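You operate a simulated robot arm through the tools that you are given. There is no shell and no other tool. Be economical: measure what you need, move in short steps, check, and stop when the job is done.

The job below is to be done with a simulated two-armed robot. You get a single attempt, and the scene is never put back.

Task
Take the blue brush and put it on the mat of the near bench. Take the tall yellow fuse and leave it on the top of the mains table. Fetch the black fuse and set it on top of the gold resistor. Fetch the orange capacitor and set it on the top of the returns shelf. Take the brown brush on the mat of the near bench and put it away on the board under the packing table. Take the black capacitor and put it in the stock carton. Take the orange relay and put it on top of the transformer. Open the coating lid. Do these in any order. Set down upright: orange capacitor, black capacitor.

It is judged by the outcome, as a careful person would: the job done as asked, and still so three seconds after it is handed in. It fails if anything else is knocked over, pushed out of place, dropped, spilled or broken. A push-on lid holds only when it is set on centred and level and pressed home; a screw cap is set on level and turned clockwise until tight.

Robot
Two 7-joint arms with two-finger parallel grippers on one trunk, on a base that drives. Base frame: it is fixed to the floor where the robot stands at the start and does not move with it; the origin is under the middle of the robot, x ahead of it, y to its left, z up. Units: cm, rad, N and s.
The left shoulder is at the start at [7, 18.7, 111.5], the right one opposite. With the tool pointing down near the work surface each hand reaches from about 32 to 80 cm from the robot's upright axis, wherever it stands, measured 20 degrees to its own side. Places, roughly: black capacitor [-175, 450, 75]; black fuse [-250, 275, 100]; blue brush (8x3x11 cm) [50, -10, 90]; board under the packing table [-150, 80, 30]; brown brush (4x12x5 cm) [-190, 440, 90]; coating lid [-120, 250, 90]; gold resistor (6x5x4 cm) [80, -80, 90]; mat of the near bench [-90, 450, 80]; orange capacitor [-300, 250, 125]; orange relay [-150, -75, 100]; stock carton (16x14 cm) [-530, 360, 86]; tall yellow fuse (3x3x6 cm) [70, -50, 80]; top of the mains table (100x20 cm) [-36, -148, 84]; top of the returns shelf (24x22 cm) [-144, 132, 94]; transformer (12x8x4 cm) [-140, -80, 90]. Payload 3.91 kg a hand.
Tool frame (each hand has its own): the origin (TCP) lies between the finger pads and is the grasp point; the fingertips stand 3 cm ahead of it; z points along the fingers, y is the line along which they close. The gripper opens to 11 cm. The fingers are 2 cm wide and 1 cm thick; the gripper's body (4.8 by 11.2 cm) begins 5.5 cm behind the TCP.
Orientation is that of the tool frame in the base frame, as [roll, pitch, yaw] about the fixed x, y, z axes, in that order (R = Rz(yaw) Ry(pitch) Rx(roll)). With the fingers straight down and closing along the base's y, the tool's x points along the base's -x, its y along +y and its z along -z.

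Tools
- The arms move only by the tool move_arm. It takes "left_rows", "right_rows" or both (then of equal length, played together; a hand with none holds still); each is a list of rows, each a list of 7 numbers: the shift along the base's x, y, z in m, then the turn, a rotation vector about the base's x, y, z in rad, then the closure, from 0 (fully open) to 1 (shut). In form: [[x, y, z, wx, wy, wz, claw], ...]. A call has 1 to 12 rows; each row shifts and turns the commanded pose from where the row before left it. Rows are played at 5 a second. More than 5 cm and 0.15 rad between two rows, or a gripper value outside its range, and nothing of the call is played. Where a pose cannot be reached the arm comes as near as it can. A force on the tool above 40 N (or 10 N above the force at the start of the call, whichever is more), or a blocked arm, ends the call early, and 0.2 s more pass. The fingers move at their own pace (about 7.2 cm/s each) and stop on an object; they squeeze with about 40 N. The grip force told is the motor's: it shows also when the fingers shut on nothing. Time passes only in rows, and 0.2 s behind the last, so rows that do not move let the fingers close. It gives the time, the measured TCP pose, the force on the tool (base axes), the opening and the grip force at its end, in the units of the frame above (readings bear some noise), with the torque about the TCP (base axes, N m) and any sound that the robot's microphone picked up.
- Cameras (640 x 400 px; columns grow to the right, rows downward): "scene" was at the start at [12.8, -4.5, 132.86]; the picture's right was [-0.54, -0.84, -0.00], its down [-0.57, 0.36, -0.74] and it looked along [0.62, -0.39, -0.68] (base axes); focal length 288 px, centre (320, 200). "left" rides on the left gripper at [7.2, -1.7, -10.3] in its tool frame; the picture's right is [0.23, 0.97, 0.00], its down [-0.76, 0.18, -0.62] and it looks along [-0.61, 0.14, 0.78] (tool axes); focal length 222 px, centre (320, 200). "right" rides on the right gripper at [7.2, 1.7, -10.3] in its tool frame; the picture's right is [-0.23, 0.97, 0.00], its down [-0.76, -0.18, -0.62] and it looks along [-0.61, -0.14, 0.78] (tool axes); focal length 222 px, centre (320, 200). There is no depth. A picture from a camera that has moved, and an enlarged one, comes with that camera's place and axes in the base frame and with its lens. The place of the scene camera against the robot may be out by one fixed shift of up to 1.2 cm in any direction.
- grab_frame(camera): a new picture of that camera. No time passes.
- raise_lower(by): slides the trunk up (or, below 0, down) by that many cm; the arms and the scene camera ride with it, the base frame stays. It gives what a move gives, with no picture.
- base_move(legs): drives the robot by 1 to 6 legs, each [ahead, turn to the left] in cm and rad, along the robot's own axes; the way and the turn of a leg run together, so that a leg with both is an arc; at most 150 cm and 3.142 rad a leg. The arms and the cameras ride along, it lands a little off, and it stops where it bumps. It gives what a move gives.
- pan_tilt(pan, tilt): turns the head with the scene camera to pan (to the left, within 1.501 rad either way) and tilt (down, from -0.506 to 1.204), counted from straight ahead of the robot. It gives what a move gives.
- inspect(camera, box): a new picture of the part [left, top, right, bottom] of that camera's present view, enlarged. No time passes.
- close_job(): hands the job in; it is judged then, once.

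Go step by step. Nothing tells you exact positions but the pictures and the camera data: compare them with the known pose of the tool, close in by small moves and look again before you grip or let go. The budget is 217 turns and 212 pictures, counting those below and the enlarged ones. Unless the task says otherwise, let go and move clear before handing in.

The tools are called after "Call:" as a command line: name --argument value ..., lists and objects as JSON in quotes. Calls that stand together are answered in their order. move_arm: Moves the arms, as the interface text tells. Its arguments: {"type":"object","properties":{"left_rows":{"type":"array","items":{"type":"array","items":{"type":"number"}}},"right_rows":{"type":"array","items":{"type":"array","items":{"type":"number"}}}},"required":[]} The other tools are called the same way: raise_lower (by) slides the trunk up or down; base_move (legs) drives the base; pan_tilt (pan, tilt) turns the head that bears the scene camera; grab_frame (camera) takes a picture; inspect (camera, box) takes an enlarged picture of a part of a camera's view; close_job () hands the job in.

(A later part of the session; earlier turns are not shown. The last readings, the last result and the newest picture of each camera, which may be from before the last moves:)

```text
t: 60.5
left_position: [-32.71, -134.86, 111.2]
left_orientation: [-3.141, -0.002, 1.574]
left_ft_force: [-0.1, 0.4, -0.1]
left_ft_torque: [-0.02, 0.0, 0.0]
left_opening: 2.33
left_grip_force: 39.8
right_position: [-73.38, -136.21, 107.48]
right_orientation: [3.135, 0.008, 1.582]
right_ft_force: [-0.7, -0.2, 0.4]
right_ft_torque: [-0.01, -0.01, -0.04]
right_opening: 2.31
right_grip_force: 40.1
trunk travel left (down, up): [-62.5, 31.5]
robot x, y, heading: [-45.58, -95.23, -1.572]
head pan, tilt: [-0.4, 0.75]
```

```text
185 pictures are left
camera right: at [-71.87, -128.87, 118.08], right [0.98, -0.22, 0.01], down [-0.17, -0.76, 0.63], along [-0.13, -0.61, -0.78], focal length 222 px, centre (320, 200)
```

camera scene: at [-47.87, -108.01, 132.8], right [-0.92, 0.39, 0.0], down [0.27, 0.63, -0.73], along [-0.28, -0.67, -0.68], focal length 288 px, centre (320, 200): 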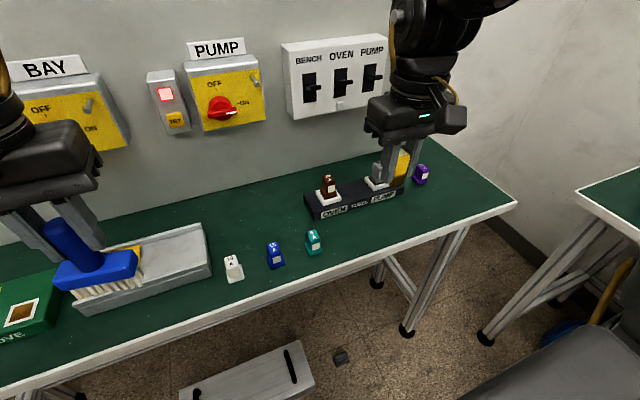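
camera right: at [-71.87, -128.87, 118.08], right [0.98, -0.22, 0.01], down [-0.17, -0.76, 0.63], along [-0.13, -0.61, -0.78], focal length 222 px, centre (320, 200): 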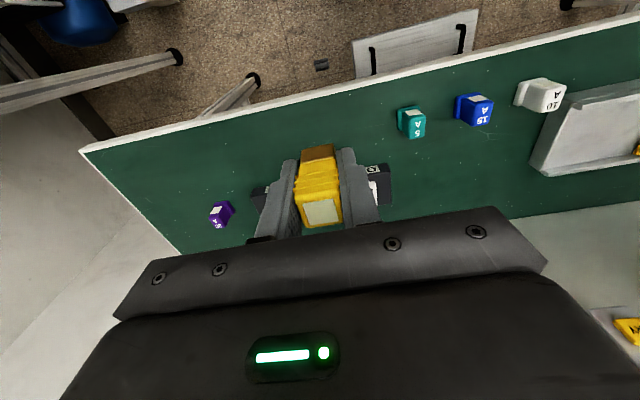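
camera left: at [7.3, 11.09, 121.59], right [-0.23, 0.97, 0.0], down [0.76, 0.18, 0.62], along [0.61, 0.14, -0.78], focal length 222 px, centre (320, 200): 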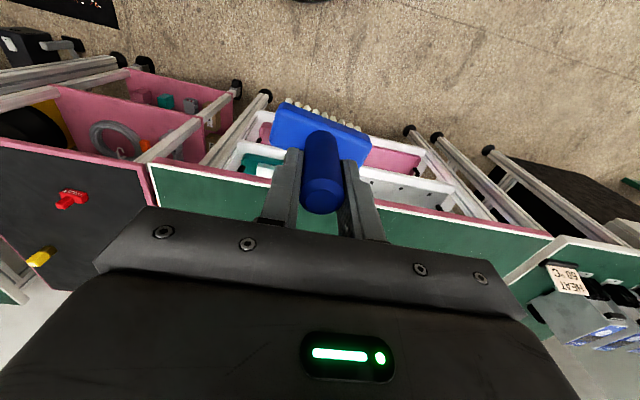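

The strip at [-74, -143] in front of the plate is free. I move the fuse above it and lower part-way.

Call:
move_arm --right_rows '[[0, -0.035, 0, 0, 0, 0, 1], [0, -0.036, -0.01, 0, 0, 0, 1], [0, 0, -0.045, 0, 0, 0, 1], [0, 0, -0.045, 0, 0, 0, 1], [0, 0, -0.04, 0, 0, 0, 1], [0, 0, -0.02, 0, 0, 0, 1], [0, 0, 0, 0, 0, 0, 1]]'

Call:
grab_frame --camera "right"

Call:
grab_frame --camera "scene"

```text
t: 62.1
left_position: [-32.82, -134.86, 111.35]
left_orientation: [-3.14, -0.002, 1.573]
left_ft_force: [1.3, -0.6, -1.3]
left_ft_torque: [-0.02, 0.02, 0.0]
left_opening: 2.3
left_grip_force: 40.1
right_position: [-73.36, -143.17, 91.52]
right_orientation: [3.138, 0.006, 1.582]
right_ft_force: [0.1, -0.1, 0.8]
right_ft_torque: [0.01, 0.0, 0.0]
right_opening: 2.31
right_grip_force: 39.7
trunk travel left (down, up): [-62.5, 31.5]
robot x, y, heading: [-45.04, -95.37, -1.569]
head pan, tilt: [-0.4, 0.75]
```

```text
184 pictures are left
camera right: at [-71.87, -135.99, 102.02], right [0.98, -0.22, 0.01], down [-0.17, -0.76, 0.63], along [-0.13, -0.61, -0.78], focal length 222 px, centre (320, 200)
```

right: 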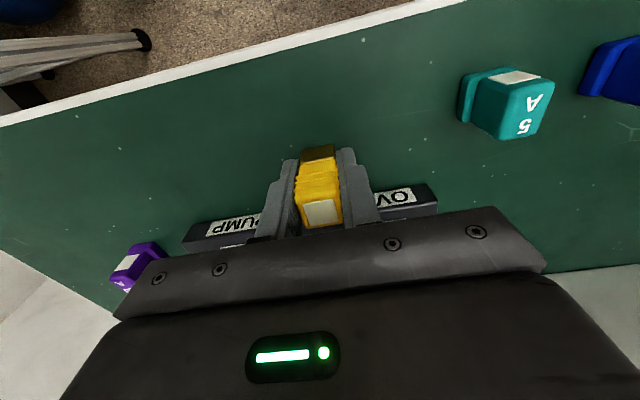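

```text
183 pictures are left
camera scene: at [-47.86, -108.02, 132.8], right [-0.92, 0.39, 0.0], down [0.26, 0.63, -0.73], along [-0.28, -0.67, -0.68], focal length 288 px, centre (320, 200)
```

scene: 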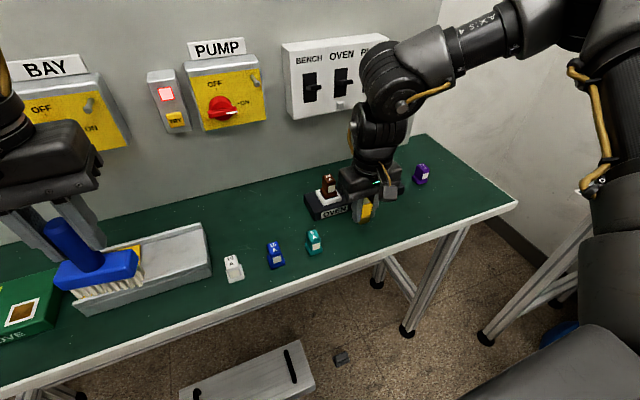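

Clear of the plate. I lower gently until the fuse touches.

Call:
move_arm --right_rows '[[0, 0.002, -0.02, 0, 0, 0, 1], [0, 0, -0.006, 0, 0, 0, 1], [0, 0, -0.004, 0, 0, 0, 1], [0, 0, -0.004, 0, 0, 0, 1], [0, 0, -0.004, 0, 0, 0, 1], [0, 0, -0.004, 0, 0, 0, 1], [0, 0, -0.004, 0, 0, 0, 1], [0, 0, -0.004, 0, 0, 0, 1], [0, 0, -0.004, 0, 0, 0, 1]]'

```text
t: 63.1
left_position: [-32.84, -134.55, 111.47]
left_orientation: [-3.14, 0.003, 1.571]
left_ft_force: [-0.9, 0.3, -1.5]
left_ft_torque: [-0.03, 0.03, 0.0]
left_opening: 2.31
left_grip_force: 40.1
right_position: [-73.49, -143.09, 88.78]
right_orientation: [3.136, 0.018, 1.581]
right_ft_force: [-2.1, 9.0, 22.2]
right_ft_torque: [0.34, 0.1, 0.02]
right_opening: 2.3
right_grip_force: 40.0
trunk travel left (down, up): [-62.5, 31.5]
robot x, y, heading: [-45.65, -95.19, -1.573]
head pan, tilt: [-0.4, 0.75]
stopped in row 4 (right hand): the force on the tool passed its limit at 40 N (the readings are from after the stop); the commanded pose is now the measured one
```

It is in contact. I open, rise and look.

Call:
move_arm --right_rows '[[0, 0, 0.001, 0, 0, 0, 1], [0, 0, 0, 0, 0, 0, 0.3], [0, 0, 0, 0, 0, 0, 0.3], [0, 0, 0, 0, 0, 0, 0.3], [0, 0, 0.04, 0, 0, 0, 0.3], [0, 0, 0.04, 0, 0, 0, 0.3], [0, 0, 0.04, 0, 0, 0, 0.3], [0, 0.03, 0.03, 0, 0, 0, 0.3], [0, 0.03, 0, 0, 0, 0, 0.3]]'

Call:
grab_frame --camera "right"

Call:
pan_tilt --pan -1.45 --tilt 0.4

Call:
grab_frame --camera "scene"

```text
t: 65.2
left_position: [-32.76, -134.73, 111.44]
left_orientation: [3.141, 0.0, 1.571]
left_ft_force: [-0.2, -0.2, -0.3]
left_ft_torque: [0.0, -0.01, 0.02]
left_opening: 2.3
left_grip_force: 39.4
right_position: [-73.51, -137.25, 103.65]
right_orientation: [3.136, 0.016, 1.581]
right_ft_force: [-0.9, 0.6, -0.8]
right_ft_torque: [0.0, 0.0, -0.01]
right_opening: 7.71
right_grip_force: 0.0
trunk travel left (down, up): [-62.5, 31.5]
robot x, y, heading: [-45.18, -95.35, -1.566]
head pan, tilt: [-0.4, 0.75]
```

```text
182 pictures are left
camera right: at [-71.93, -129.76, 114.01], right [0.98, -0.22, 0.01], down [-0.17, -0.75, 0.63], along [-0.13, -0.62, -0.77], focal length 222 px, centre (320, 200)
```

right: 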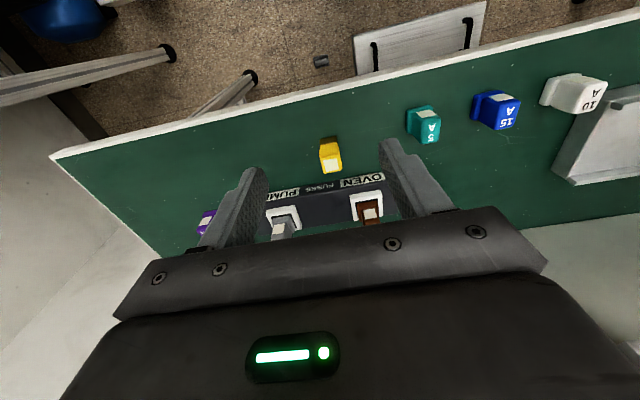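

```text
t: 66.5
left_position: [-32.8, -134.81, 111.39]
left_orientation: [-3.141, 0.0, 1.572]
left_ft_force: [0.3, -0.3, -0.5]
left_ft_torque: [0.01, -0.02, 0.0]
left_opening: 2.27
left_grip_force: 40.1
right_position: [-73.49, -137.25, 103.47]
right_orientation: [3.138, 0.015, 1.579]
right_ft_force: [0.9, -0.8, 0.0]
right_ft_torque: [0.02, 0.01, -0.01]
right_opening: 7.67
right_grip_force: 0.1
trunk travel left (down, up): [-62.5, 31.5]
robot x, y, heading: [-45.48, -95.4, -1.571]
head pan, tilt: [-1.45, 0.4]
```

```text
181 pictures are left
camera scene: at [-53.85, -101.5, 135.9], right [-0.12, 0.99, 0.0], down [0.39, 0.05, -0.92], along [-0.91, -0.11, -0.39], focal length 288 px, centre (320, 200)
```

scene: 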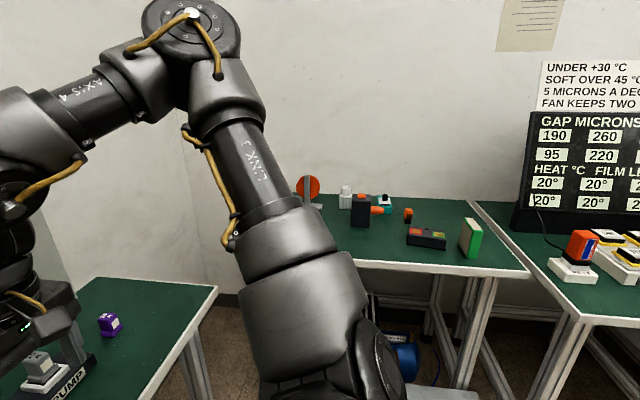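

The yellow fuse stands upright on the mains table. Next, the relay and transformer table to the right; I turn and approach it.

Call:
base_move --legs '[[0, -1.57], [35, 0]]'

Call:
pan_tilt --pan -0.3 --tilt 0.6

Call:
grab_frame --camera "scene"

Call:
grab_frame --camera "right"

```text
t: 72.5
left_position: [-119.32, -107.48, 111.47]
left_orientation: [-3.14, 0.0, -0.007]
left_ft_force: [0.8, 0.5, -0.5]
left_ft_torque: [-0.01, -0.02, -0.01]
left_opening: 2.32
left_grip_force: 40.5
right_position: [-121.51, -66.91, 103.56]
right_orientation: [3.137, 0.017, 0.004]
right_ft_force: [0.4, 0.4, -0.2]
right_ft_torque: [0.0, 0.0, 0.01]
right_opening: 7.72
right_grip_force: 0.1
trunk travel left (down, up): [-62.5, 31.5]
robot x, y, heading: [-79.61, -95.39, 3.135]
head pan, tilt: [-1.45, 0.4]
```

```text
t: 73.9
left_position: [-119.45, -107.57, 111.44]
left_orientation: [3.142, -0.001, -0.006]
left_ft_force: [0.5, -0.6, -1.1]
left_ft_torque: [0.02, -0.01, -0.01]
left_opening: 2.29
left_grip_force: 39.9
right_position: [-121.54, -66.76, 103.57]
right_orientation: [3.136, 0.014, 0.004]
right_ft_force: [-0.3, -0.2, -0.1]
right_ft_torque: [0.02, -0.02, -0.03]
right_opening: 7.73
right_grip_force: 0.1
trunk travel left (down, up): [-62.5, 31.5]
robot x, y, heading: [-79.79, -94.88, 3.136]
head pan, tilt: [-0.3, 0.6]
```

```text
180 pictures are left
camera scene: at [-92.61, -92.45, 134.09], right [0.3, 0.95, 0.0], down [0.54, -0.17, -0.83], along [-0.79, 0.25, -0.56], focal length 288 px, centre (320, 200)
```

scene: 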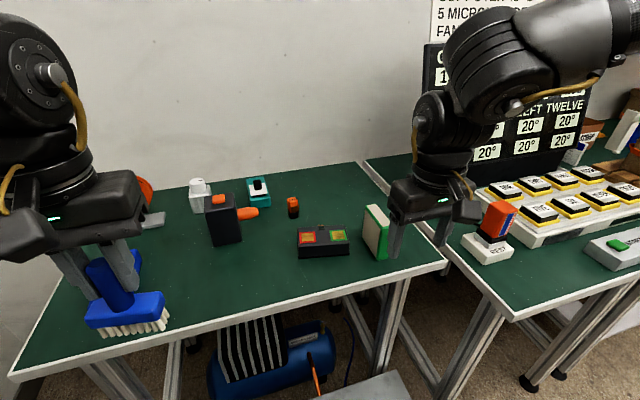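

```text
179 pictures are left
camera right: at [-114.23, -68.49, 114.0], right [-0.22, -0.97, 0.01], down [-0.75, 0.18, 0.63], along [-0.62, 0.14, -0.77], focal length 222 px, centre (320, 200)
```

right: 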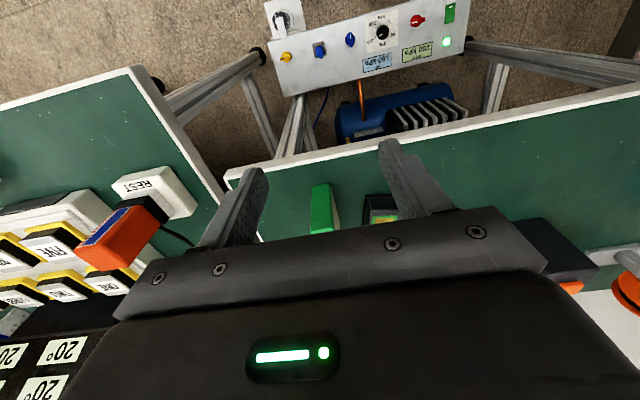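

Let me see the items on this table enlarged.

Call:
inspect --camera "scene" --box '[180, 160, 400, 280]'

```text
2.91 times, centred on (290, 220) of scene
camera zoom: at [-92.61, -92.45, 134.09], right [0.3, 0.95, 0.0], down [0.54, -0.17, -0.83], along [-0.79, 0.25, -0.56], focal length 838 px, centre (407, 142)
```

zoom: 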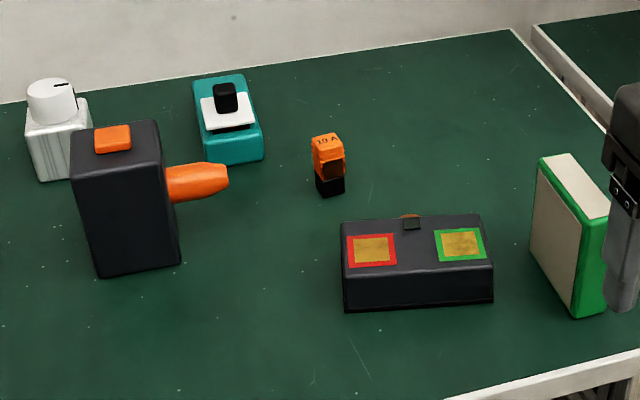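

I check the floor in front of this table, since a box stands there.

Call:
pan_tilt --pan -0.1 --tilt 1.1

Call:
grab_frame --camera "scene"

```text
t: 74.8
left_position: [-119.52, -107.49, 111.39]
left_orientation: [-3.14, 0.0, -0.005]
left_ft_force: [0.1, 0.0, -1.5]
left_ft_torque: [0.01, 0.01, -0.02]
left_opening: 2.3
left_grip_force: 39.9
right_position: [-121.62, -66.82, 103.52]
right_orientation: [3.135, 0.015, 0.005]
right_ft_force: [0.1, 0.0, 0.6]
right_ft_torque: [-0.02, 0.01, -0.03]
right_opening: 7.68
right_grip_force: 0.0
trunk travel left (down, up): [-62.5, 31.5]
robot x, y, heading: [-79.46, -95.13, 3.134]
head pan, tilt: [-0.099, 1.1]
```

```text
177 pictures are left
camera scene: at [-90.48, -94.45, 130.23], right [0.11, 0.99, 0.0], down [0.89, -0.09, -0.45], along [-0.45, 0.05, -0.89], focal length 288 px, centre (320, 200)
```

scene: 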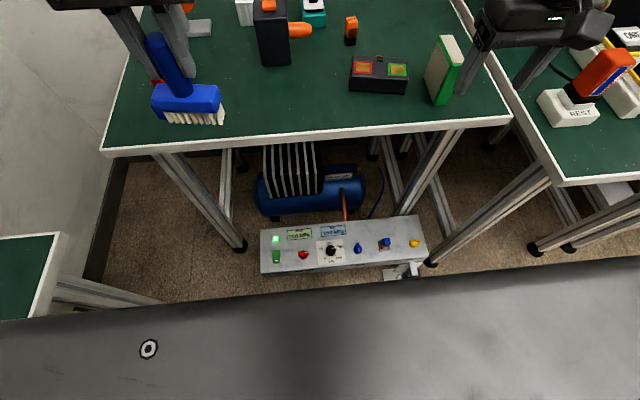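

I can go about 8 cm nearer without touching the box. First I test how far inward the right arm goes from its present pose.

Call:
move_arm --right_rows '[[0, -0.04, 0, 0, 0, 0, 0], [0, -0.04, 0, 0, 0, 0, 0], [0, -0.04, 0, 0, 0, 0, 0], [0, 0, 0, 0, 0, 0, 0]]'

Call:
pan_tilt --pan -1.0 --tilt 0.2

Call:
grab_frame --camera "scene"

```text
t: 75.8
left_position: [-119.59, -107.5, 111.39]
left_orientation: [3.142, 0.0, -0.005]
left_ft_force: [-0.2, -0.7, -0.9]
left_ft_torque: [0.04, -0.02, 0.0]
left_opening: 2.29
left_grip_force: 40.2
right_position: [-123.16, -70.35, 105.45]
right_orientation: [-3.142, 0.016, 0.009]
right_ft_force: [0.2, -0.4, 0.0]
right_ft_torque: [-0.01, 0.03, -0.03]
right_opening: 10.97
right_grip_force: 0.0
right hand out of reach, approached as far as the arm can: row 1, 2, 3
trunk travel left (down, up): [-62.5, 31.5]
robot x, y, heading: [-80.21, -95.14, 3.139]
head pan, tilt: [-0.099, 1.1]
```

```text
t: 77.0
left_position: [-119.53, -107.47, 111.31]
left_orientation: [-3.142, -0.001, -0.005]
left_ft_force: [-1.3, 0.3, -1.4]
left_ft_torque: [0.01, 0.0, -0.02]
left_opening: 2.3
left_grip_force: 40.1
right_position: [-123.34, -70.43, 105.45]
right_orientation: [3.14, 0.016, 0.011]
right_ft_force: [-1.2, -0.7, -0.4]
right_ft_torque: [0.0, 0.01, 0.0]
right_opening: 11.0
right_grip_force: 0.1
trunk travel left (down, up): [-62.5, 31.5]
robot x, y, heading: [-79.94, -95.27, 3.138]
head pan, tilt: [-1.0, 0.201]
```

```text
176 pictures are left
camera scene: at [-89.18, -87.24, 137.75], right [0.84, 0.54, 0.0], down [0.11, -0.17, -0.98], along [-0.53, 0.83, -0.2], focal length 288 px, centre (320, 200)
```

scene: 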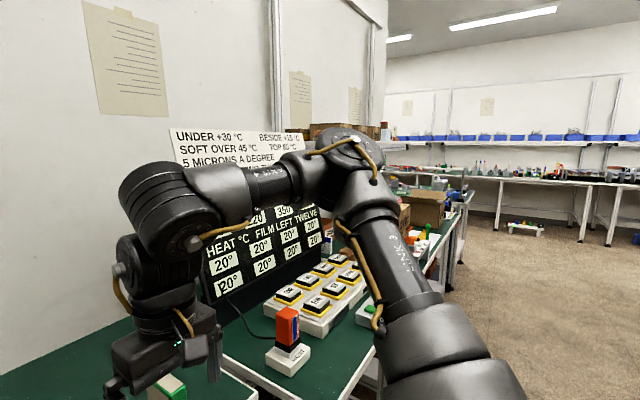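

The limit may be clearance between the two hands (always ~37 cm apart). I move the left hand outward and try again.

Call:
move_arm --left_rows '[[0.01, -0.04, 0, 0, 0, 0, 1], [0.01, -0.04, 0, 0, 0, 0, 1], [0.01, -0.04, 0, 0, 0, 0, 1], [0.01, -0.04, 0, 0, 0, 0, 1], [0, -0.02, 0, 0, 0, 0, 1], [0, 0, 0, 0, 0, 0, 1]]'

Call:
move_arm --right_rows '[[0, -0.04, 0, 0, 0, 0, 0], [0, -0.04, 0, 0, 0, 0, 0], [0, -0.04, 0, 0, 0, 0, 0], [0, 0, 0, 0, 0, 0, 0]]'

```text
t: 78.4
left_position: [-113.51, -119.8, 107.77]
left_orientation: [-3.141, -0.001, -0.003]
left_ft_force: [-0.6, -0.1, -0.3]
left_ft_torque: [0.01, -0.01, -0.01]
left_opening: 2.28
left_grip_force: 40.2
left hand out of reach, approached as far as the arm can: row 3, 4, 5
right_position: [-123.34, -70.51, 105.47]
right_orientation: [-3.141, 0.016, 0.007]
right_ft_force: [0.6, -1.5, -0.3]
right_ft_torque: [0.02, -0.01, -0.01]
right_opening: 11.0
right_grip_force: 0.1
trunk travel left (down, up): [-62.5, 31.5]
robot x, y, heading: [-80.16, -95.01, 3.136]
head pan, tilt: [-1.0, 0.201]
```

```text
t: 79.4
left_position: [-113.36, -119.71, 107.86]
left_orientation: [-3.141, 0.0, -0.003]
left_ft_force: [0.3, 0.4, -1.5]
left_ft_torque: [-0.01, 0.0, 0.0]
left_opening: 2.31
left_grip_force: 39.9
right_position: [-124.22, -72.73, 107.19]
right_orientation: [3.134, 0.016, 0.005]
right_ft_force: [0.1, 0.6, -0.7]
right_ft_torque: [0.0, 0.04, 0.02]
right_opening: 10.99
right_grip_force: 0.0
right hand out of reach, approached as far as the arm can: row 1, 2, 3
trunk travel left (down, up): [-62.5, 31.5]
robot x, y, heading: [-79.55, -95.04, 3.14]
head pan, tilt: [-1.0, 0.201]
```

Neither hand reaches inward here with the present arm posture; with a free left hand the relay will be easy, so I deliver the brush first. I drive north along the aisle.

Call:
base_move --legs '[[-38, 0], [0, -1.57], [140, 0]]'

Call:
pan_tilt --pan 0.5 --tilt 0.35

Call:
grab_frame --camera "scene"

Call:
pan_tilt --pan 1.45 --tilt 0.35

Call:
grab_frame --camera "scene"

```text
t: 92.2
left_position: [-63.8, 77.46, 107.88]
left_orientation: [3.141, 0.0, -1.579]
left_ft_force: [-0.8, -0.4, -0.3]
left_ft_torque: [0.01, 0.0, -0.02]
left_opening: 2.29
left_grip_force: 39.8
right_position: [-16.74, 87.97, 107.27]
right_orientation: [3.132, 0.018, -1.574]
right_ft_force: [0.5, 0.2, -0.1]
right_ft_torque: [0.03, -0.01, -0.01]
right_opening: 11.0
right_grip_force: 0.1
trunk travel left (down, up): [-62.5, 31.5]
robot x, y, heading: [-39.24, 43.64, 1.561]
head pan, tilt: [-1.0, 0.201]
```

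```text
t: 93.8
left_position: [-63.84, 77.51, 107.83]
left_orientation: [-3.14, 0.0, -1.58]
left_ft_force: [-0.3, 0.1, -0.4]
left_ft_torque: [-0.03, -0.02, -0.02]
left_opening: 2.3
left_grip_force: 40.1
right_position: [-16.74, 87.98, 107.02]
right_orientation: [3.132, 0.019, -1.573]
right_ft_force: [-0.2, 0.0, -0.4]
right_ft_torque: [0.04, 0.02, 0.02]
right_opening: 10.98
right_grip_force: 0.1
trunk travel left (down, up): [-62.5, 31.5]
robot x, y, heading: [-39.23, 43.87, 1.563]
head pan, tilt: [0.499, 0.351]
```

```text
175 pictures are left
camera scene: at [-43.01, 57.1, 136.36], right [0.88, 0.47, 0.0], down [0.16, -0.3, -0.94], along [-0.44, 0.83, -0.34], focal length 288 px, centre (320, 200)
```

scene: 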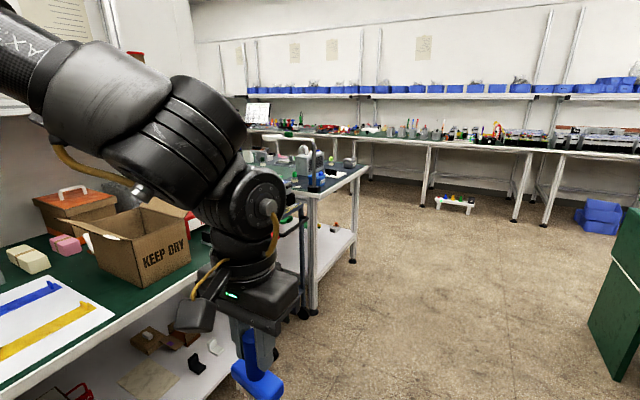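

```text
t: 95.1
left_position: [-63.79, 77.44, 107.92]
left_orientation: [3.142, 0.0, -1.58]
left_ft_force: [0.9, 0.2, -0.2]
left_ft_torque: [0.01, 0.01, -0.01]
left_opening: 2.28
left_grip_force: 39.9
right_position: [-16.68, 88.05, 107.18]
right_orientation: [3.132, 0.019, -1.574]
right_ft_force: [0.1, 0.6, 0.3]
right_ft_torque: [0.01, 0.02, -0.03]
right_opening: 10.99
right_grip_force: 0.1
trunk travel left (down, up): [-62.5, 31.5]
robot x, y, heading: [-39.11, 43.77, 1.559]
head pan, tilt: [1.45, 0.351]
```

```text
174 pictures are left
camera scene: at [-47.88, 50.11, 136.36], right [0.13, 0.99, 0.0], down [0.34, -0.05, -0.94], along [-0.93, 0.12, -0.34], focal length 288 px, centre (320, 200)
```

scene: 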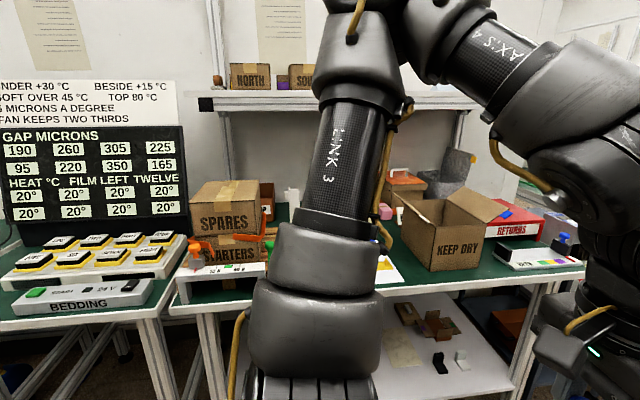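

The packing table with its lower board and the coating bench are on the left; the long bench lies ahead. I drive on north.

Call:
base_move --legs '[[140, 0], [110, 0]]'

Call:
pan_tilt --pan 0 --tilt 0.3

Call:
grab_frame --camera "scene"

Call:
pan_tilt --pan 0.8 --tilt 0.3

Call:
grab_frame --camera "scene"

```text
t: 107.2
left_position: [-60.6, 326.52, 107.83]
left_orientation: [-3.141, 0.0, -1.583]
left_ft_force: [-0.4, 0.6, -0.4]
left_ft_torque: [0.02, -0.01, -0.01]
left_opening: 2.29
left_grip_force: 39.7
right_position: [-13.41, 336.89, 107.12]
right_orientation: [3.133, 0.017, -1.578]
right_ft_force: [-0.1, 0.2, 0.3]
right_ft_torque: [-0.01, -0.01, 0.02]
right_opening: 11.0
right_grip_force: 0.0
trunk travel left (down, up): [-62.5, 31.5]
robot x, y, heading: [-35.86, 292.6, 1.554]
head pan, tilt: [1.45, 0.351]
```

```text
t: 108.8
left_position: [-60.63, 326.48, 107.79]
left_orientation: [-3.141, 0.0, -1.583]
left_ft_force: [0.2, -0.2, -0.8]
left_ft_torque: [-0.01, 0.01, -0.02]
left_opening: 2.27
left_grip_force: 40.1
right_position: [-13.42, 336.91, 107.11]
right_orientation: [3.133, 0.016, -1.577]
right_ft_force: [0.8, -0.4, 0.2]
right_ft_torque: [0.0, 0.0, 0.0]
right_opening: 11.01
right_grip_force: 0.0
trunk travel left (down, up): [-62.5, 31.5]
robot x, y, heading: [-36.29, 292.53, 1.558]
head pan, tilt: [0.0, 0.3]
```

```text
173 pictures are left
camera scene: at [-35.39, 307.13, 136.83], right [1.0, -0.02, 0.0], down [0.0, -0.3, -0.96], along [0.02, 0.96, -0.3], focal length 288 px, centre (320, 200)
```

scene: 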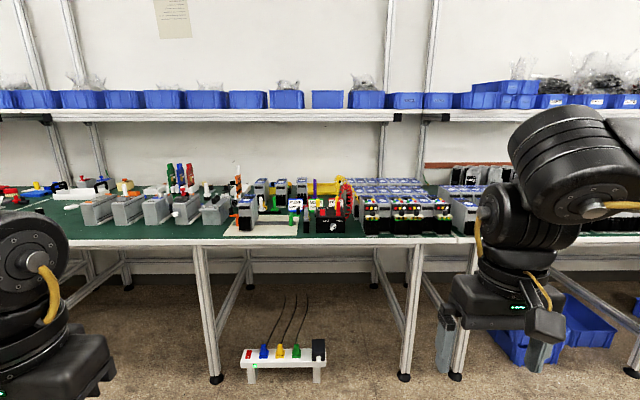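

```text
t: 109.9
left_position: [-60.59, 326.35, 107.85]
left_orientation: [3.141, 0.0, -1.584]
left_ft_force: [-0.6, 0.5, -0.8]
left_ft_torque: [-0.05, -0.03, 0.01]
left_opening: 2.3
left_grip_force: 40.1
right_position: [-13.42, 336.75, 107.12]
right_orientation: [3.134, 0.017, -1.578]
right_ft_force: [-0.4, 0.9, -0.3]
right_ft_torque: [0.03, 0.0, -0.03]
right_opening: 11.01
right_grip_force: 0.0
trunk travel left (down, up): [-62.5, 31.5]
robot x, y, heading: [-36.47, 292.69, 1.552]
head pan, tilt: [0.799, 0.3]
```

```text
172 pictures are left
camera scene: at [-42.12, 304.42, 136.83], right [0.71, 0.7, 0.0], down [0.21, -0.21, -0.96], along [-0.67, 0.68, -0.3], focal length 288 px, centre (320, 200)
```

scene: 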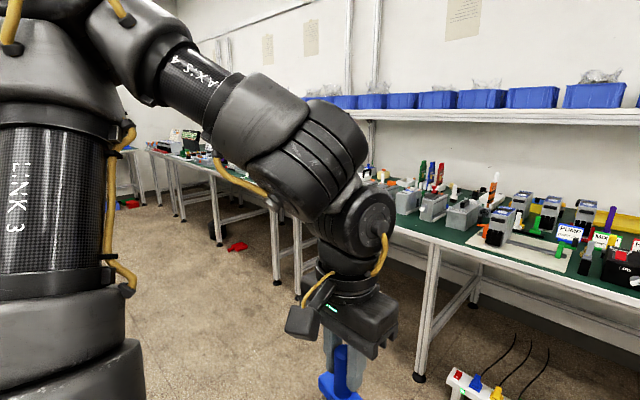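

The long bench front edge is near y=416. The near-bench mat should be further left; I move there and look.

Call:
base_move --legs '[[0, 1.02], [95, 0], [0, -1.0]]'

Call:
pan_tilt --pan 0 --tilt 0.45

Call:
grab_frame --camera "scene"

Call:
pan_tilt --pan 1.2 --tilt 0.3

Call:
grab_frame --camera "scene"

```text
t: 120.0
left_position: [-141.25, 377.12, 107.91]
left_orientation: [3.14, 0.0, -1.561]
left_ft_force: [-0.2, 0.3, -0.9]
left_ft_torque: [0.0, 0.0, 0.0]
left_opening: 2.3
left_grip_force: 40.0
right_position: [-94.45, 388.75, 107.18]
right_orientation: [3.132, 0.016, -1.553]
right_ft_force: [-0.2, 0.6, -0.5]
right_ft_torque: [0.02, -0.01, -0.01]
right_opening: 11.02
right_grip_force: 0.0
trunk travel left (down, up): [-62.5, 31.5]
robot x, y, heading: [-116.29, 344.21, 1.581]
head pan, tilt: [0.799, 0.3]
```

```text
t: 121.1
left_position: [-141.25, 377.28, 107.93]
left_orientation: [-3.139, -0.001, -1.56]
left_ft_force: [1.0, 0.2, -0.8]
left_ft_torque: [-0.01, -0.02, 0.0]
left_opening: 2.26
left_grip_force: 40.0
right_position: [-94.48, 388.78, 107.32]
right_orientation: [3.132, 0.014, -1.552]
right_ft_force: [0.1, -0.8, 0.1]
right_ft_torque: [0.0, 0.0, 0.03]
right_opening: 11.01
right_grip_force: 0.0
trunk travel left (down, up): [-62.5, 31.5]
robot x, y, heading: [-116.43, 344.47, 1.578]
head pan, tilt: [0.0, 0.45]
```

```text
171 pictures are left
camera scene: at [-115.64, 358.39, 135.44], right [1.0, 0.01, 0.0], down [0.0, -0.44, -0.9], along [-0.01, 0.9, -0.44], focal length 288 px, centre (320, 200)
```

scene: 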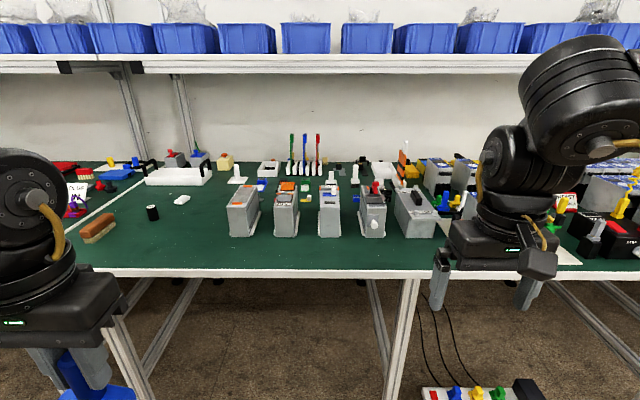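

```text
t: 122.5
left_position: [-141.24, 377.29, 107.92]
left_orientation: [-3.14, -0.001, -1.56]
left_ft_force: [-0.3, 0.1, -1.7]
left_ft_torque: [-0.02, 0.04, 0.03]
left_opening: 2.28
left_grip_force: 39.9
right_position: [-94.42, 388.76, 107.09]
right_orientation: [3.135, 0.015, -1.553]
right_ft_force: [-0.3, -0.6, 0.4]
right_ft_torque: [-0.02, 0.01, -0.01]
right_opening: 11.0
right_grip_force: 0.2
trunk travel left (down, up): [-62.5, 31.5]
robot x, y, heading: [-116.14, 344.22, 1.578]
head pan, tilt: [1.201, 0.3]
```

```text
170 pictures are left
camera scene: at [-124.29, 352.51, 136.83], right [0.35, 0.93, 0.0], down [0.28, -0.11, -0.96], along [-0.89, 0.34, -0.3], focal length 288 px, centre (320, 200)
```

scene: 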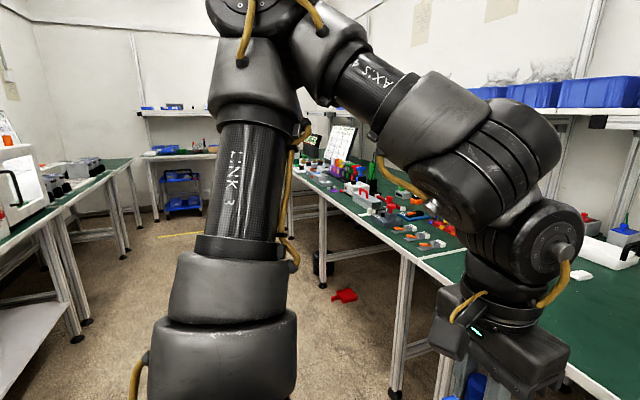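

I see the brown brush and the black capacitor at left. Let me enlarge that area to tell what the "mat" is.

Call:
pan_tilt --pan 0.5 --tilt 0.55

Call:
grab_frame --camera "scene"

Call:
grab_frame --camera "left"

```text
t: 123.6
left_position: [-141.33, 377.31, 107.8]
left_orientation: [3.141, 0.0, -1.561]
left_ft_force: [0.6, 0.4, -1.0]
left_ft_torque: [0.01, -0.01, 0.02]
left_opening: 2.29
left_grip_force: 40.0
right_position: [-94.47, 388.83, 107.2]
right_orientation: [3.134, 0.018, -1.553]
right_ft_force: [0.2, -0.4, 0.3]
right_ft_torque: [0.03, 0.03, 0.02]
right_opening: 11.01
right_grip_force: 0.0
trunk travel left (down, up): [-62.5, 31.5]
robot x, y, heading: [-115.84, 344.29, 1.578]
head pan, tilt: [0.499, 0.55]
```

```text
169 pictures are left
camera scene: at [-119.93, 357.04, 134.54], right [0.87, 0.49, 0.0], down [0.25, -0.46, -0.85], along [-0.41, 0.74, -0.52], focal length 288 px, centre (320, 200)
```

scene: 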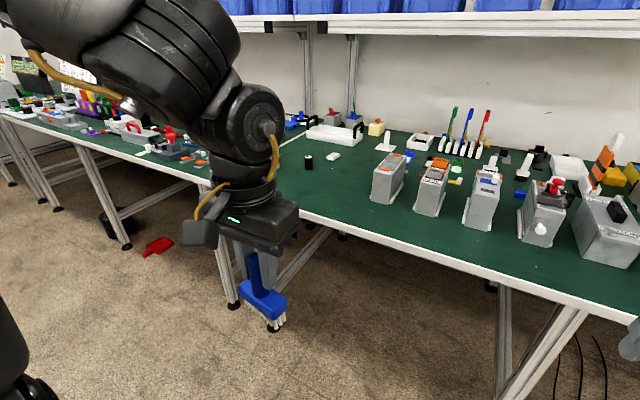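

```text
168 pictures are left
camera left: at [-139.44, 370.05, 118.11], right [-0.97, -0.24, 0.0], down [-0.19, 0.76, 0.62], along [-0.15, 0.61, -0.78], focal length 222 px, centre (320, 200)
```

left: 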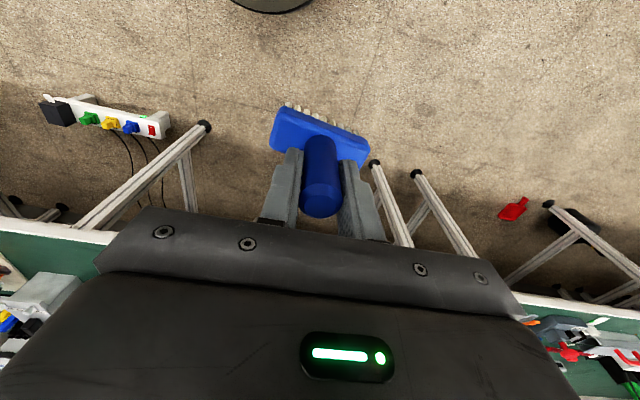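

The green top of this bench is the mat. I drive closer so that the capacitor, brown brush and a free spot for the blue brush are all in reach of the left hand.

Call:
base_move --legs '[[0, 0.845], [42.5, 0], [0, -0.85], [8, 0]]'

Call:
pan_tilt --pan 0.35 --tilt 0.7

Call:
grab_frame --camera "scene"

Call:
grab_frame --camera "left"

```text
t: 131.3
left_position: [-173.0, 413.19, 107.98]
left_orientation: [3.142, 0.003, -1.567]
left_ft_force: [-1.0, -0.4, -0.6]
left_ft_torque: [-0.01, -0.01, -0.01]
left_opening: 2.32
left_grip_force: 40.0
right_position: [-126.03, 424.4, 107.14]
right_orientation: [3.134, 0.017, -1.561]
right_ft_force: [1.1, 0.3, -0.4]
right_ft_torque: [0.0, 0.03, -0.02]
right_opening: 10.99
right_grip_force: 0.1
trunk travel left (down, up): [-62.5, 31.5]
robot x, y, heading: [-148.38, 380.14, 1.574]
head pan, tilt: [0.499, 0.55]
```

```text
t: 132.0
left_position: [-172.92, 413.31, 107.81]
left_orientation: [3.141, 0.0, -1.567]
left_ft_force: [0.0, -0.1, -1.0]
left_ft_torque: [-0.01, -0.03, -0.03]
left_opening: 2.32
left_grip_force: 39.7
right_position: [-126.12, 424.46, 107.03]
right_orientation: [3.132, 0.015, -1.56]
right_ft_force: [0.2, 0.9, -0.4]
right_ft_torque: [0.01, 0.02, -0.02]
right_opening: 11.01
right_grip_force: 0.1
trunk travel left (down, up): [-62.5, 31.5]
robot x, y, heading: [-147.97, 379.77, 1.568]
head pan, tilt: [0.351, 0.7]
```

```text
167 pictures are left
camera scene: at [-150.38, 393.11, 133.21], right [0.94, 0.34, 0.0], down [0.22, -0.61, -0.76], along [-0.26, 0.72, -0.64], focal length 288 px, centre (320, 200)
```

scene: 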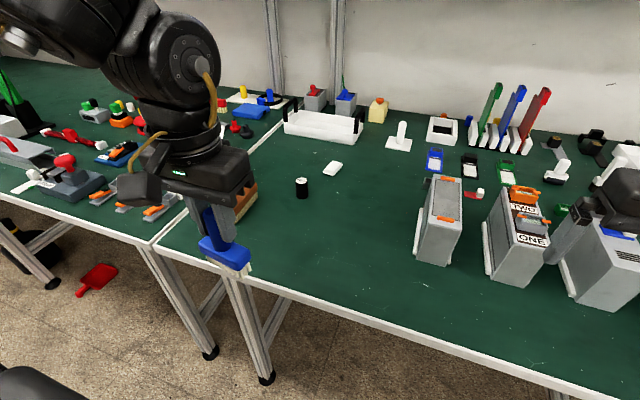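

```text
166 pictures are left
camera left: at [-171.18, 406.14, 118.08], right [-0.97, -0.23, 0.0], down [-0.18, 0.76, 0.62], along [-0.14, 0.61, -0.78], focal length 222 px, centre (320, 200)
```

left: 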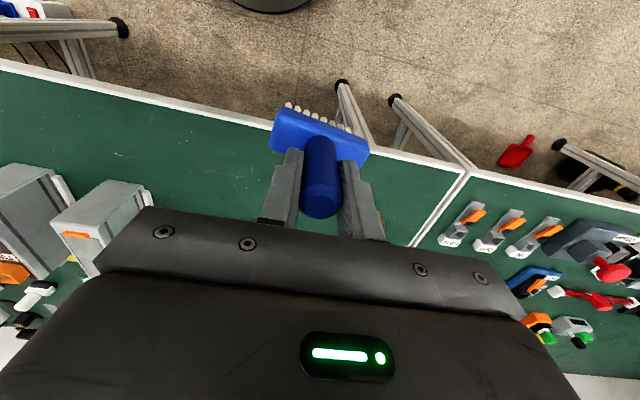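

A free spot at about [-160, 432] will do. I bring the blue brush there and lower it.

Call:
move_arm --left_rows '[[0.02, 0.04, 0.01, 0, 0, 0, 1], [0.03, 0.035, 0, 0, 0, 0, 1], [0.03, 0.035, 0, 0, 0, 0, 1], [0.03, 0.035, 0, 0, 0, 0, 1], [0.02, 0.04, 0, 0, 0, 0, 1], [0, 0.002, -0.045, 0, 0, 0, 1], [0, 0, -0.045, 0, 0, 0, 1], [0, 0, 0, 0, 0, 0, 1]]'

Call:
grab_frame --camera "left"

Call:
grab_frame --camera "scene"

```text
t: 133.8
left_position: [-159.51, 430.73, 99.47]
left_orientation: [-3.141, 0.003, -1.567]
left_ft_force: [1.0, 0.3, -0.9]
left_ft_torque: [-0.01, 0.05, 0.01]
left_opening: 2.31
left_grip_force: 40.2
left hand out of reach, approached as far as the arm can: row 1
right_position: [-125.9, 424.32, 107.22]
right_orientation: [3.131, 0.017, -1.561]
right_ft_force: [-0.5, 0.3, -0.4]
right_ft_torque: [0.08, 0.0, -0.01]
right_opening: 11.0
right_grip_force: 0.1
trunk travel left (down, up): [-62.5, 31.5]
robot x, y, heading: [-148.37, 379.66, 1.569]
head pan, tilt: [0.351, 0.7]
```

```text
165 pictures are left
camera left: at [-157.72, 423.53, 109.68], right [-0.97, -0.23, 0.0], down [-0.18, 0.76, 0.62], along [-0.14, 0.61, -0.78], focal length 222 px, centre (320, 200)
```

left: 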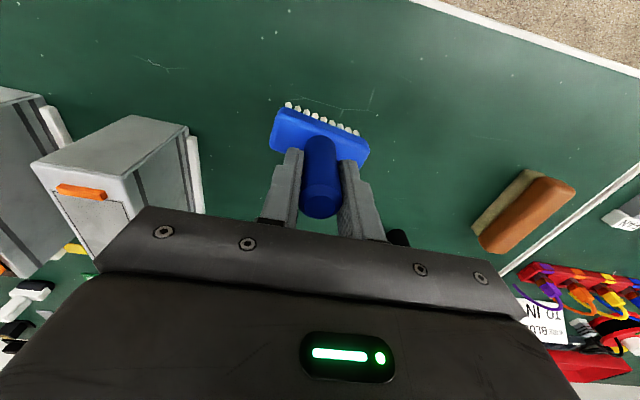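

```text
164 pictures are left
camera scene: at [-150.31, 392.88, 133.24], right [0.94, 0.34, 0.0], down [0.22, -0.6, -0.77], along [-0.26, 0.72, -0.64], focal length 288 px, centre (320, 200)
```

scene: 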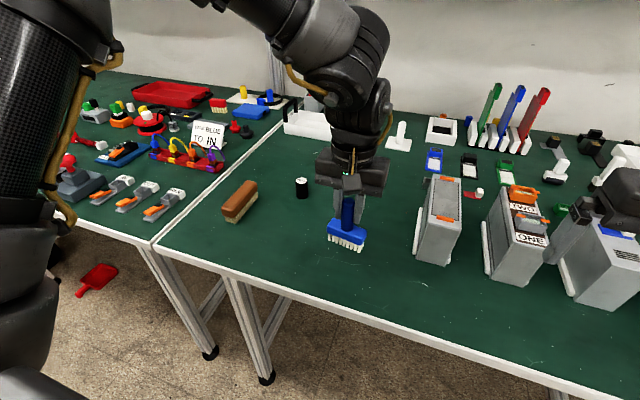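

Spot is clear. I lower gently to contact.

Call:
move_arm --left_rows '[[0, -0.003, -0.03, 0, 0, 0, 1], [0, 0, -0.012, 0, 0, 0, 1], [0, 0, -0.005, 0, 0, 0, 1], [0, 0, -0.004, 0, 0, 0, 1], [0, 0, -0.004, 0, 0, 0, 1], [0, 0, -0.004, 0, 0, 0, 1], [0, 0, -0.004, 0, 0, 0, 1], [0, 0, -0.004, 0, 0, 0, 1]]'

```text
t: 135.2
left_position: [-159.5, 430.49, 93.94]
left_orientation: [-3.14, 0.008, -1.564]
left_ft_force: [-0.9, -5.9, 21.8]
left_ft_torque: [-0.62, 0.23, 0.06]
left_opening: 2.33
left_grip_force: 39.6
right_position: [-126.04, 424.29, 107.25]
right_orientation: [3.132, 0.019, -1.559]
right_ft_force: [0.5, -0.2, 0.4]
right_ft_torque: [0.01, 0.01, 0.01]
right_opening: 10.97
right_grip_force: 0.0
trunk travel left (down, up): [-62.5, 31.5]
robot x, y, heading: [-147.69, 380.13, 1.571]
head pan, tilt: [0.351, 0.7]
stopped in row 7 (left hand): the force on the tool passed its limit at 41 N (the readings are from after the stop); the commanded pose is now the measured one
```

Call:
move_arm --left_rows '[[0, 0, 0.003, 0, 0, 0, 1], [0, 0, 0, 0, 0, 0, 0.4], [0, 0, 0, 0, 0, 0, 0.4], [0, 0, 0, 0, 0, 0, 0.4], [0, 0, 0.04, 0, 0, 0, 0.4], [0, 0, 0.04, 0, 0, 0, 0.4], [0, 0, 0.04, 0, 0, 0, 0.4]]'

Call:
grab_frame --camera "left"

```text
t: 136.8
left_position: [-159.56, 430.56, 106.03]
left_orientation: [-3.139, 0.005, -1.566]
left_ft_force: [0.7, -0.5, 0.0]
left_ft_torque: [-0.01, 0.02, -0.02]
left_opening: 6.6
left_grip_force: 0.0
right_position: [-126.0, 424.27, 107.22]
right_orientation: [3.133, 0.017, -1.561]
right_ft_force: [0.7, 0.8, -0.3]
right_ft_torque: [-0.01, -0.02, 0.04]
right_opening: 11.0
right_grip_force: 0.0
trunk travel left (down, up): [-62.5, 31.5]
robot x, y, heading: [-148.5, 380.42, 1.569]
head pan, tilt: [0.351, 0.7]
```

```text
163 pictures are left
camera left: at [-157.85, 423.26, 116.17], right [-0.97, -0.23, 0.0], down [-0.18, 0.76, 0.63], along [-0.14, 0.61, -0.78], focal length 222 px, centre (320, 200)
```

left: 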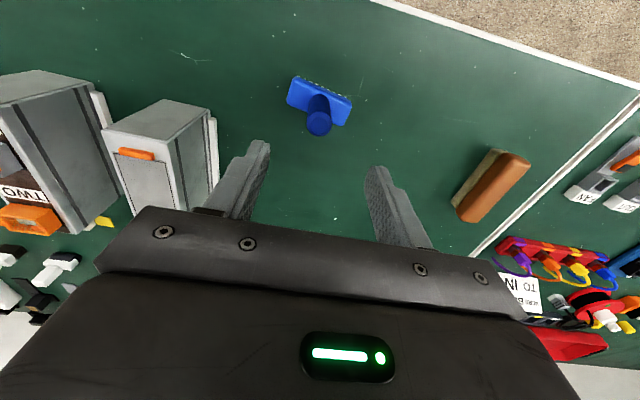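

The blue brush stands on the mat. Now the left hand goes toward the black capacitor, around [-177, 450].

Call:
move_arm --left_rows '[[-0.03, 0.02, 0, 0, 0, 0, 0], [-0.04, 0.02, 0, 0, 0, 0, 0], [-0.04, 0.025, 0, 0, 0, 0, 0], [-0.04, 0.025, -0.01, 0, 0, 0, 0], [-0.025, 0.035, -0.02, 0, 0, 0, 0], [0, 0, 0, 0, 0, 0, 0]]'

Call:
grab_frame --camera "left"

```text
t: 138.2
left_position: [-161.78, 430.16, 101.35]
left_orientation: [-3.141, 0.007, -1.562]
left_ft_force: [0.0, 0.2, 0.9]
left_ft_torque: [0.0, 0.02, 0.0]
left_opening: 10.99
left_grip_force: 0.1
left hand out of reach, approached as far as the arm can: row 1, 2, 3, 4, 5
right_position: [-126.05, 424.43, 107.12]
right_orientation: [3.132, 0.018, -1.561]
right_ft_force: [0.3, 0.4, -0.1]
right_ft_torque: [0.0, 0.01, 0.01]
right_opening: 11.03
right_grip_force: 0.0
trunk travel left (down, up): [-62.5, 31.5]
robot x, y, heading: [-147.74, 380.14, 1.572]
head pan, tilt: [0.351, 0.7]
```

```text
162 pictures are left
camera left: at [-159.92, 422.84, 111.56], right [-0.97, -0.24, 0.0], down [-0.19, 0.76, 0.63], along [-0.15, 0.61, -0.78], focal length 222 px, centre (320, 200)
```

left: 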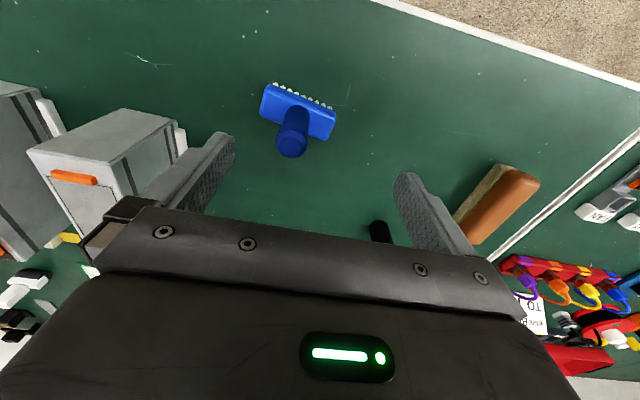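

The hands are high relative to the shoulders, which seems to cramp the arms. I raise the trunk 18 cm and try again.

Call:
raise_lower --by 18

Call:
move_arm --left_rows '[[-0.02, 0.02, -0.04, 0, 0, 0, 0], [-0.02, 0.02, -0.04, 0, 0, 0, 0], [-0.025, 0.02, -0.03, 0, 0, 0, 0], [-0.03, 0.02, -0.03, 0, 0, 0, 0], [-0.025, 0.02, -0.02, 0, 0, 0, 0], [-0.02, 0.02, -0.02, 0, 0, 0, 0], [0, 0, 0, 0, 0, 0, 0]]'

Call:
grab_frame --camera "left"

```text
t: 140.2
left_position: [-161.72, 430.21, 119.3]
left_orientation: [-3.139, 0.007, -1.562]
left_ft_force: [0.2, 0.2, -0.3]
left_ft_torque: [0.02, 0.0, 0.01]
left_opening: 11.0
left_grip_force: 0.0
right_position: [-126.06, 424.45, 125.2]
right_orientation: [3.134, 0.016, -1.561]
right_ft_force: [-0.2, -0.2, 0.5]
right_ft_torque: [0.02, 0.03, 0.0]
right_opening: 11.0
right_grip_force: 0.0
trunk travel left (down, up): [-80.5, 13.5]
robot x, y, heading: [-148.16, 380.09, 1.572]
head pan, tilt: [0.351, 0.7]
```

```text
t: 141.8
left_position: [-162.3, 429.48, 102.96]
left_orientation: [-3.141, 0.009, -1.555]
left_ft_force: [0.2, 0.4, 0.0]
left_ft_torque: [-0.04, 0.01, -0.01]
left_opening: 11.01
left_grip_force: 0.1
left hand out of reach, approached as far as the arm can: row 1, 2, 3, 4, 5, 6
right_position: [-126.09, 424.51, 125.15]
right_orientation: [3.133, 0.017, -1.56]
right_ft_force: [-0.4, 0.0, 0.0]
right_ft_torque: [0.0, 0.01, 0.01]
right_opening: 11.0
right_grip_force: 0.2
trunk travel left (down, up): [-80.5, 13.5]
robot x, y, heading: [-148.21, 379.74, 1.571]
head pan, tilt: [0.351, 0.7]
```

```text
161 pictures are left
camera left: at [-160.45, 422.15, 113.09], right [-0.97, -0.24, 0.0], down [-0.19, 0.75, 0.63], along [-0.15, 0.61, -0.78], focal length 222 px, centre (320, 200)
```

left: 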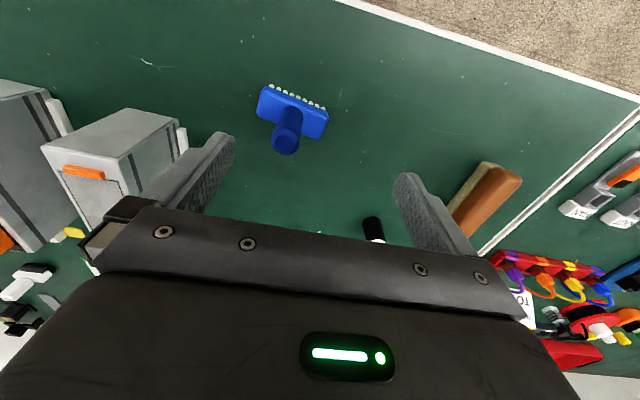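

Still stopped toward the left. I test whether turning the wrist frees the motion: first one way, then the other.

Call:
move_arm --left_rows '[[0.02, 0, 0, 0, 0, 0.15, 0], [0.01, 0, 0, 0, 0, 0.15, 0], [0, 0, 0, 0, 0, 0.15, 0], [0, 0, 0, 0, 0, 0.15, 0], [-0.03, 0, 0, 0, 0, 0, 0], [-0.03, 0, 0, 0, 0, 0, 0], [-0.03, 0, 0, 0, 0, 0, 0], [-0.03, 0, 0, 0, 0, 0, 0]]'

Call:
move_arm --left_rows '[[0.03, 0, 0, 0, 0, -0.15, 0], [0, 0, 0, 0, 0, -0.15, 0], [0, 0, 0, 0, 0, -0.15, 0], [0, 0, 0, 0, 0, -0.15, 0], [0, 0, 0, 0, 0, -0.15, 0], [0, 0, 0, 0, 0, -0.15, 0], [0, 0, 0, 0, 0, -0.15, 0], [-0.03, 0, 0, 0, 0, 0, 0], [-0.03, 0, 0, 0, 0, 0, 0], [-0.03, 0, 0, 0, 0, 0, 0], [-0.03, 0, 0, 0, 0, 0, 0]]'

Call:
pan_tilt --pan 0.9 --tilt 0.4

Call:
grab_frame --camera "scene"

```text
t: 143.7
left_position: [-171.6, 429.45, 103.05]
left_orientation: [-3.137, 0.005, -0.962]
left_ft_force: [-0.6, 0.5, -0.4]
left_ft_torque: [0.01, -0.02, 0.04]
left_opening: 11.0
left_grip_force: 0.1
right_position: [-126.23, 424.5, 125.27]
right_orientation: [3.134, 0.017, -1.56]
right_ft_force: [-0.2, 0.2, -0.2]
right_ft_torque: [-0.01, -0.02, 0.0]
right_opening: 11.0
right_grip_force: 0.0
trunk travel left (down, up): [-80.5, 13.5]
robot x, y, heading: [-147.73, 380.13, 1.574]
head pan, tilt: [0.351, 0.7]
```

```text
t: 146.1
left_position: [-163.99, 413.18, 103.25]
left_orientation: [-3.139, 0.006, -2.007]
left_ft_force: [-0.1, -0.2, 0.5]
left_ft_torque: [0.02, 0.0, -0.04]
left_opening: 10.99
left_grip_force: 0.2
left hand out of reach, approached as far as the arm can: row 4, 5, 6, 7, 8, 9, 11
right_position: [-126.46, 424.57, 125.13]
right_orientation: [3.134, 0.016, -1.56]
right_ft_force: [-0.9, -0.1, -0.1]
right_ft_torque: [-0.02, 0.0, -0.03]
right_opening: 10.98
right_grip_force: 0.1
trunk travel left (down, up): [-80.5, 13.5]
robot x, y, heading: [-148.13, 380.1, 1.573]
head pan, tilt: [0.351, 0.7]
```

```text
t: 147.0
left_position: [-163.61, 413.08, 103.33]
left_orientation: [-3.141, 0.007, -2.01]
left_ft_force: [-0.2, 0.3, 0.0]
left_ft_torque: [0.03, 0.02, -0.04]
left_opening: 11.0
left_grip_force: 0.1
right_position: [-126.0, 424.44, 125.22]
right_orientation: [3.133, 0.016, -1.561]
right_ft_force: [-0.3, -0.5, -0.2]
right_ft_torque: [-0.02, -0.01, 0.03]
right_opening: 11.0
right_grip_force: 0.0
trunk travel left (down, up): [-80.5, 13.5]
robot x, y, heading: [-147.89, 380.02, 1.569]
head pan, tilt: [0.901, 0.4]
```

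```text
160 pictures are left
camera scene: at [-154.73, 390.8, 153.9], right [0.62, 0.78, 0.0], down [0.31, -0.24, -0.92], along [-0.72, 0.57, -0.39], focal length 288 px, centre (320, 200)
```

scene: 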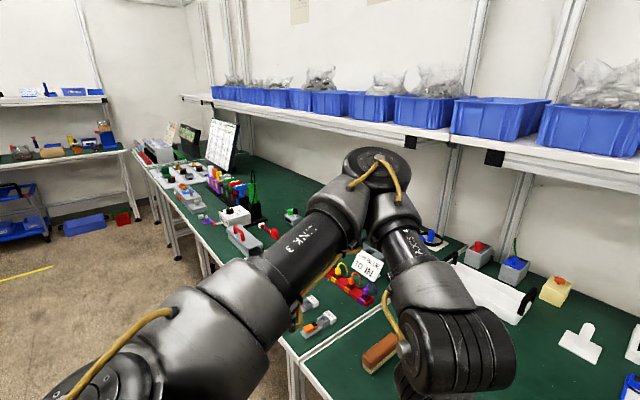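

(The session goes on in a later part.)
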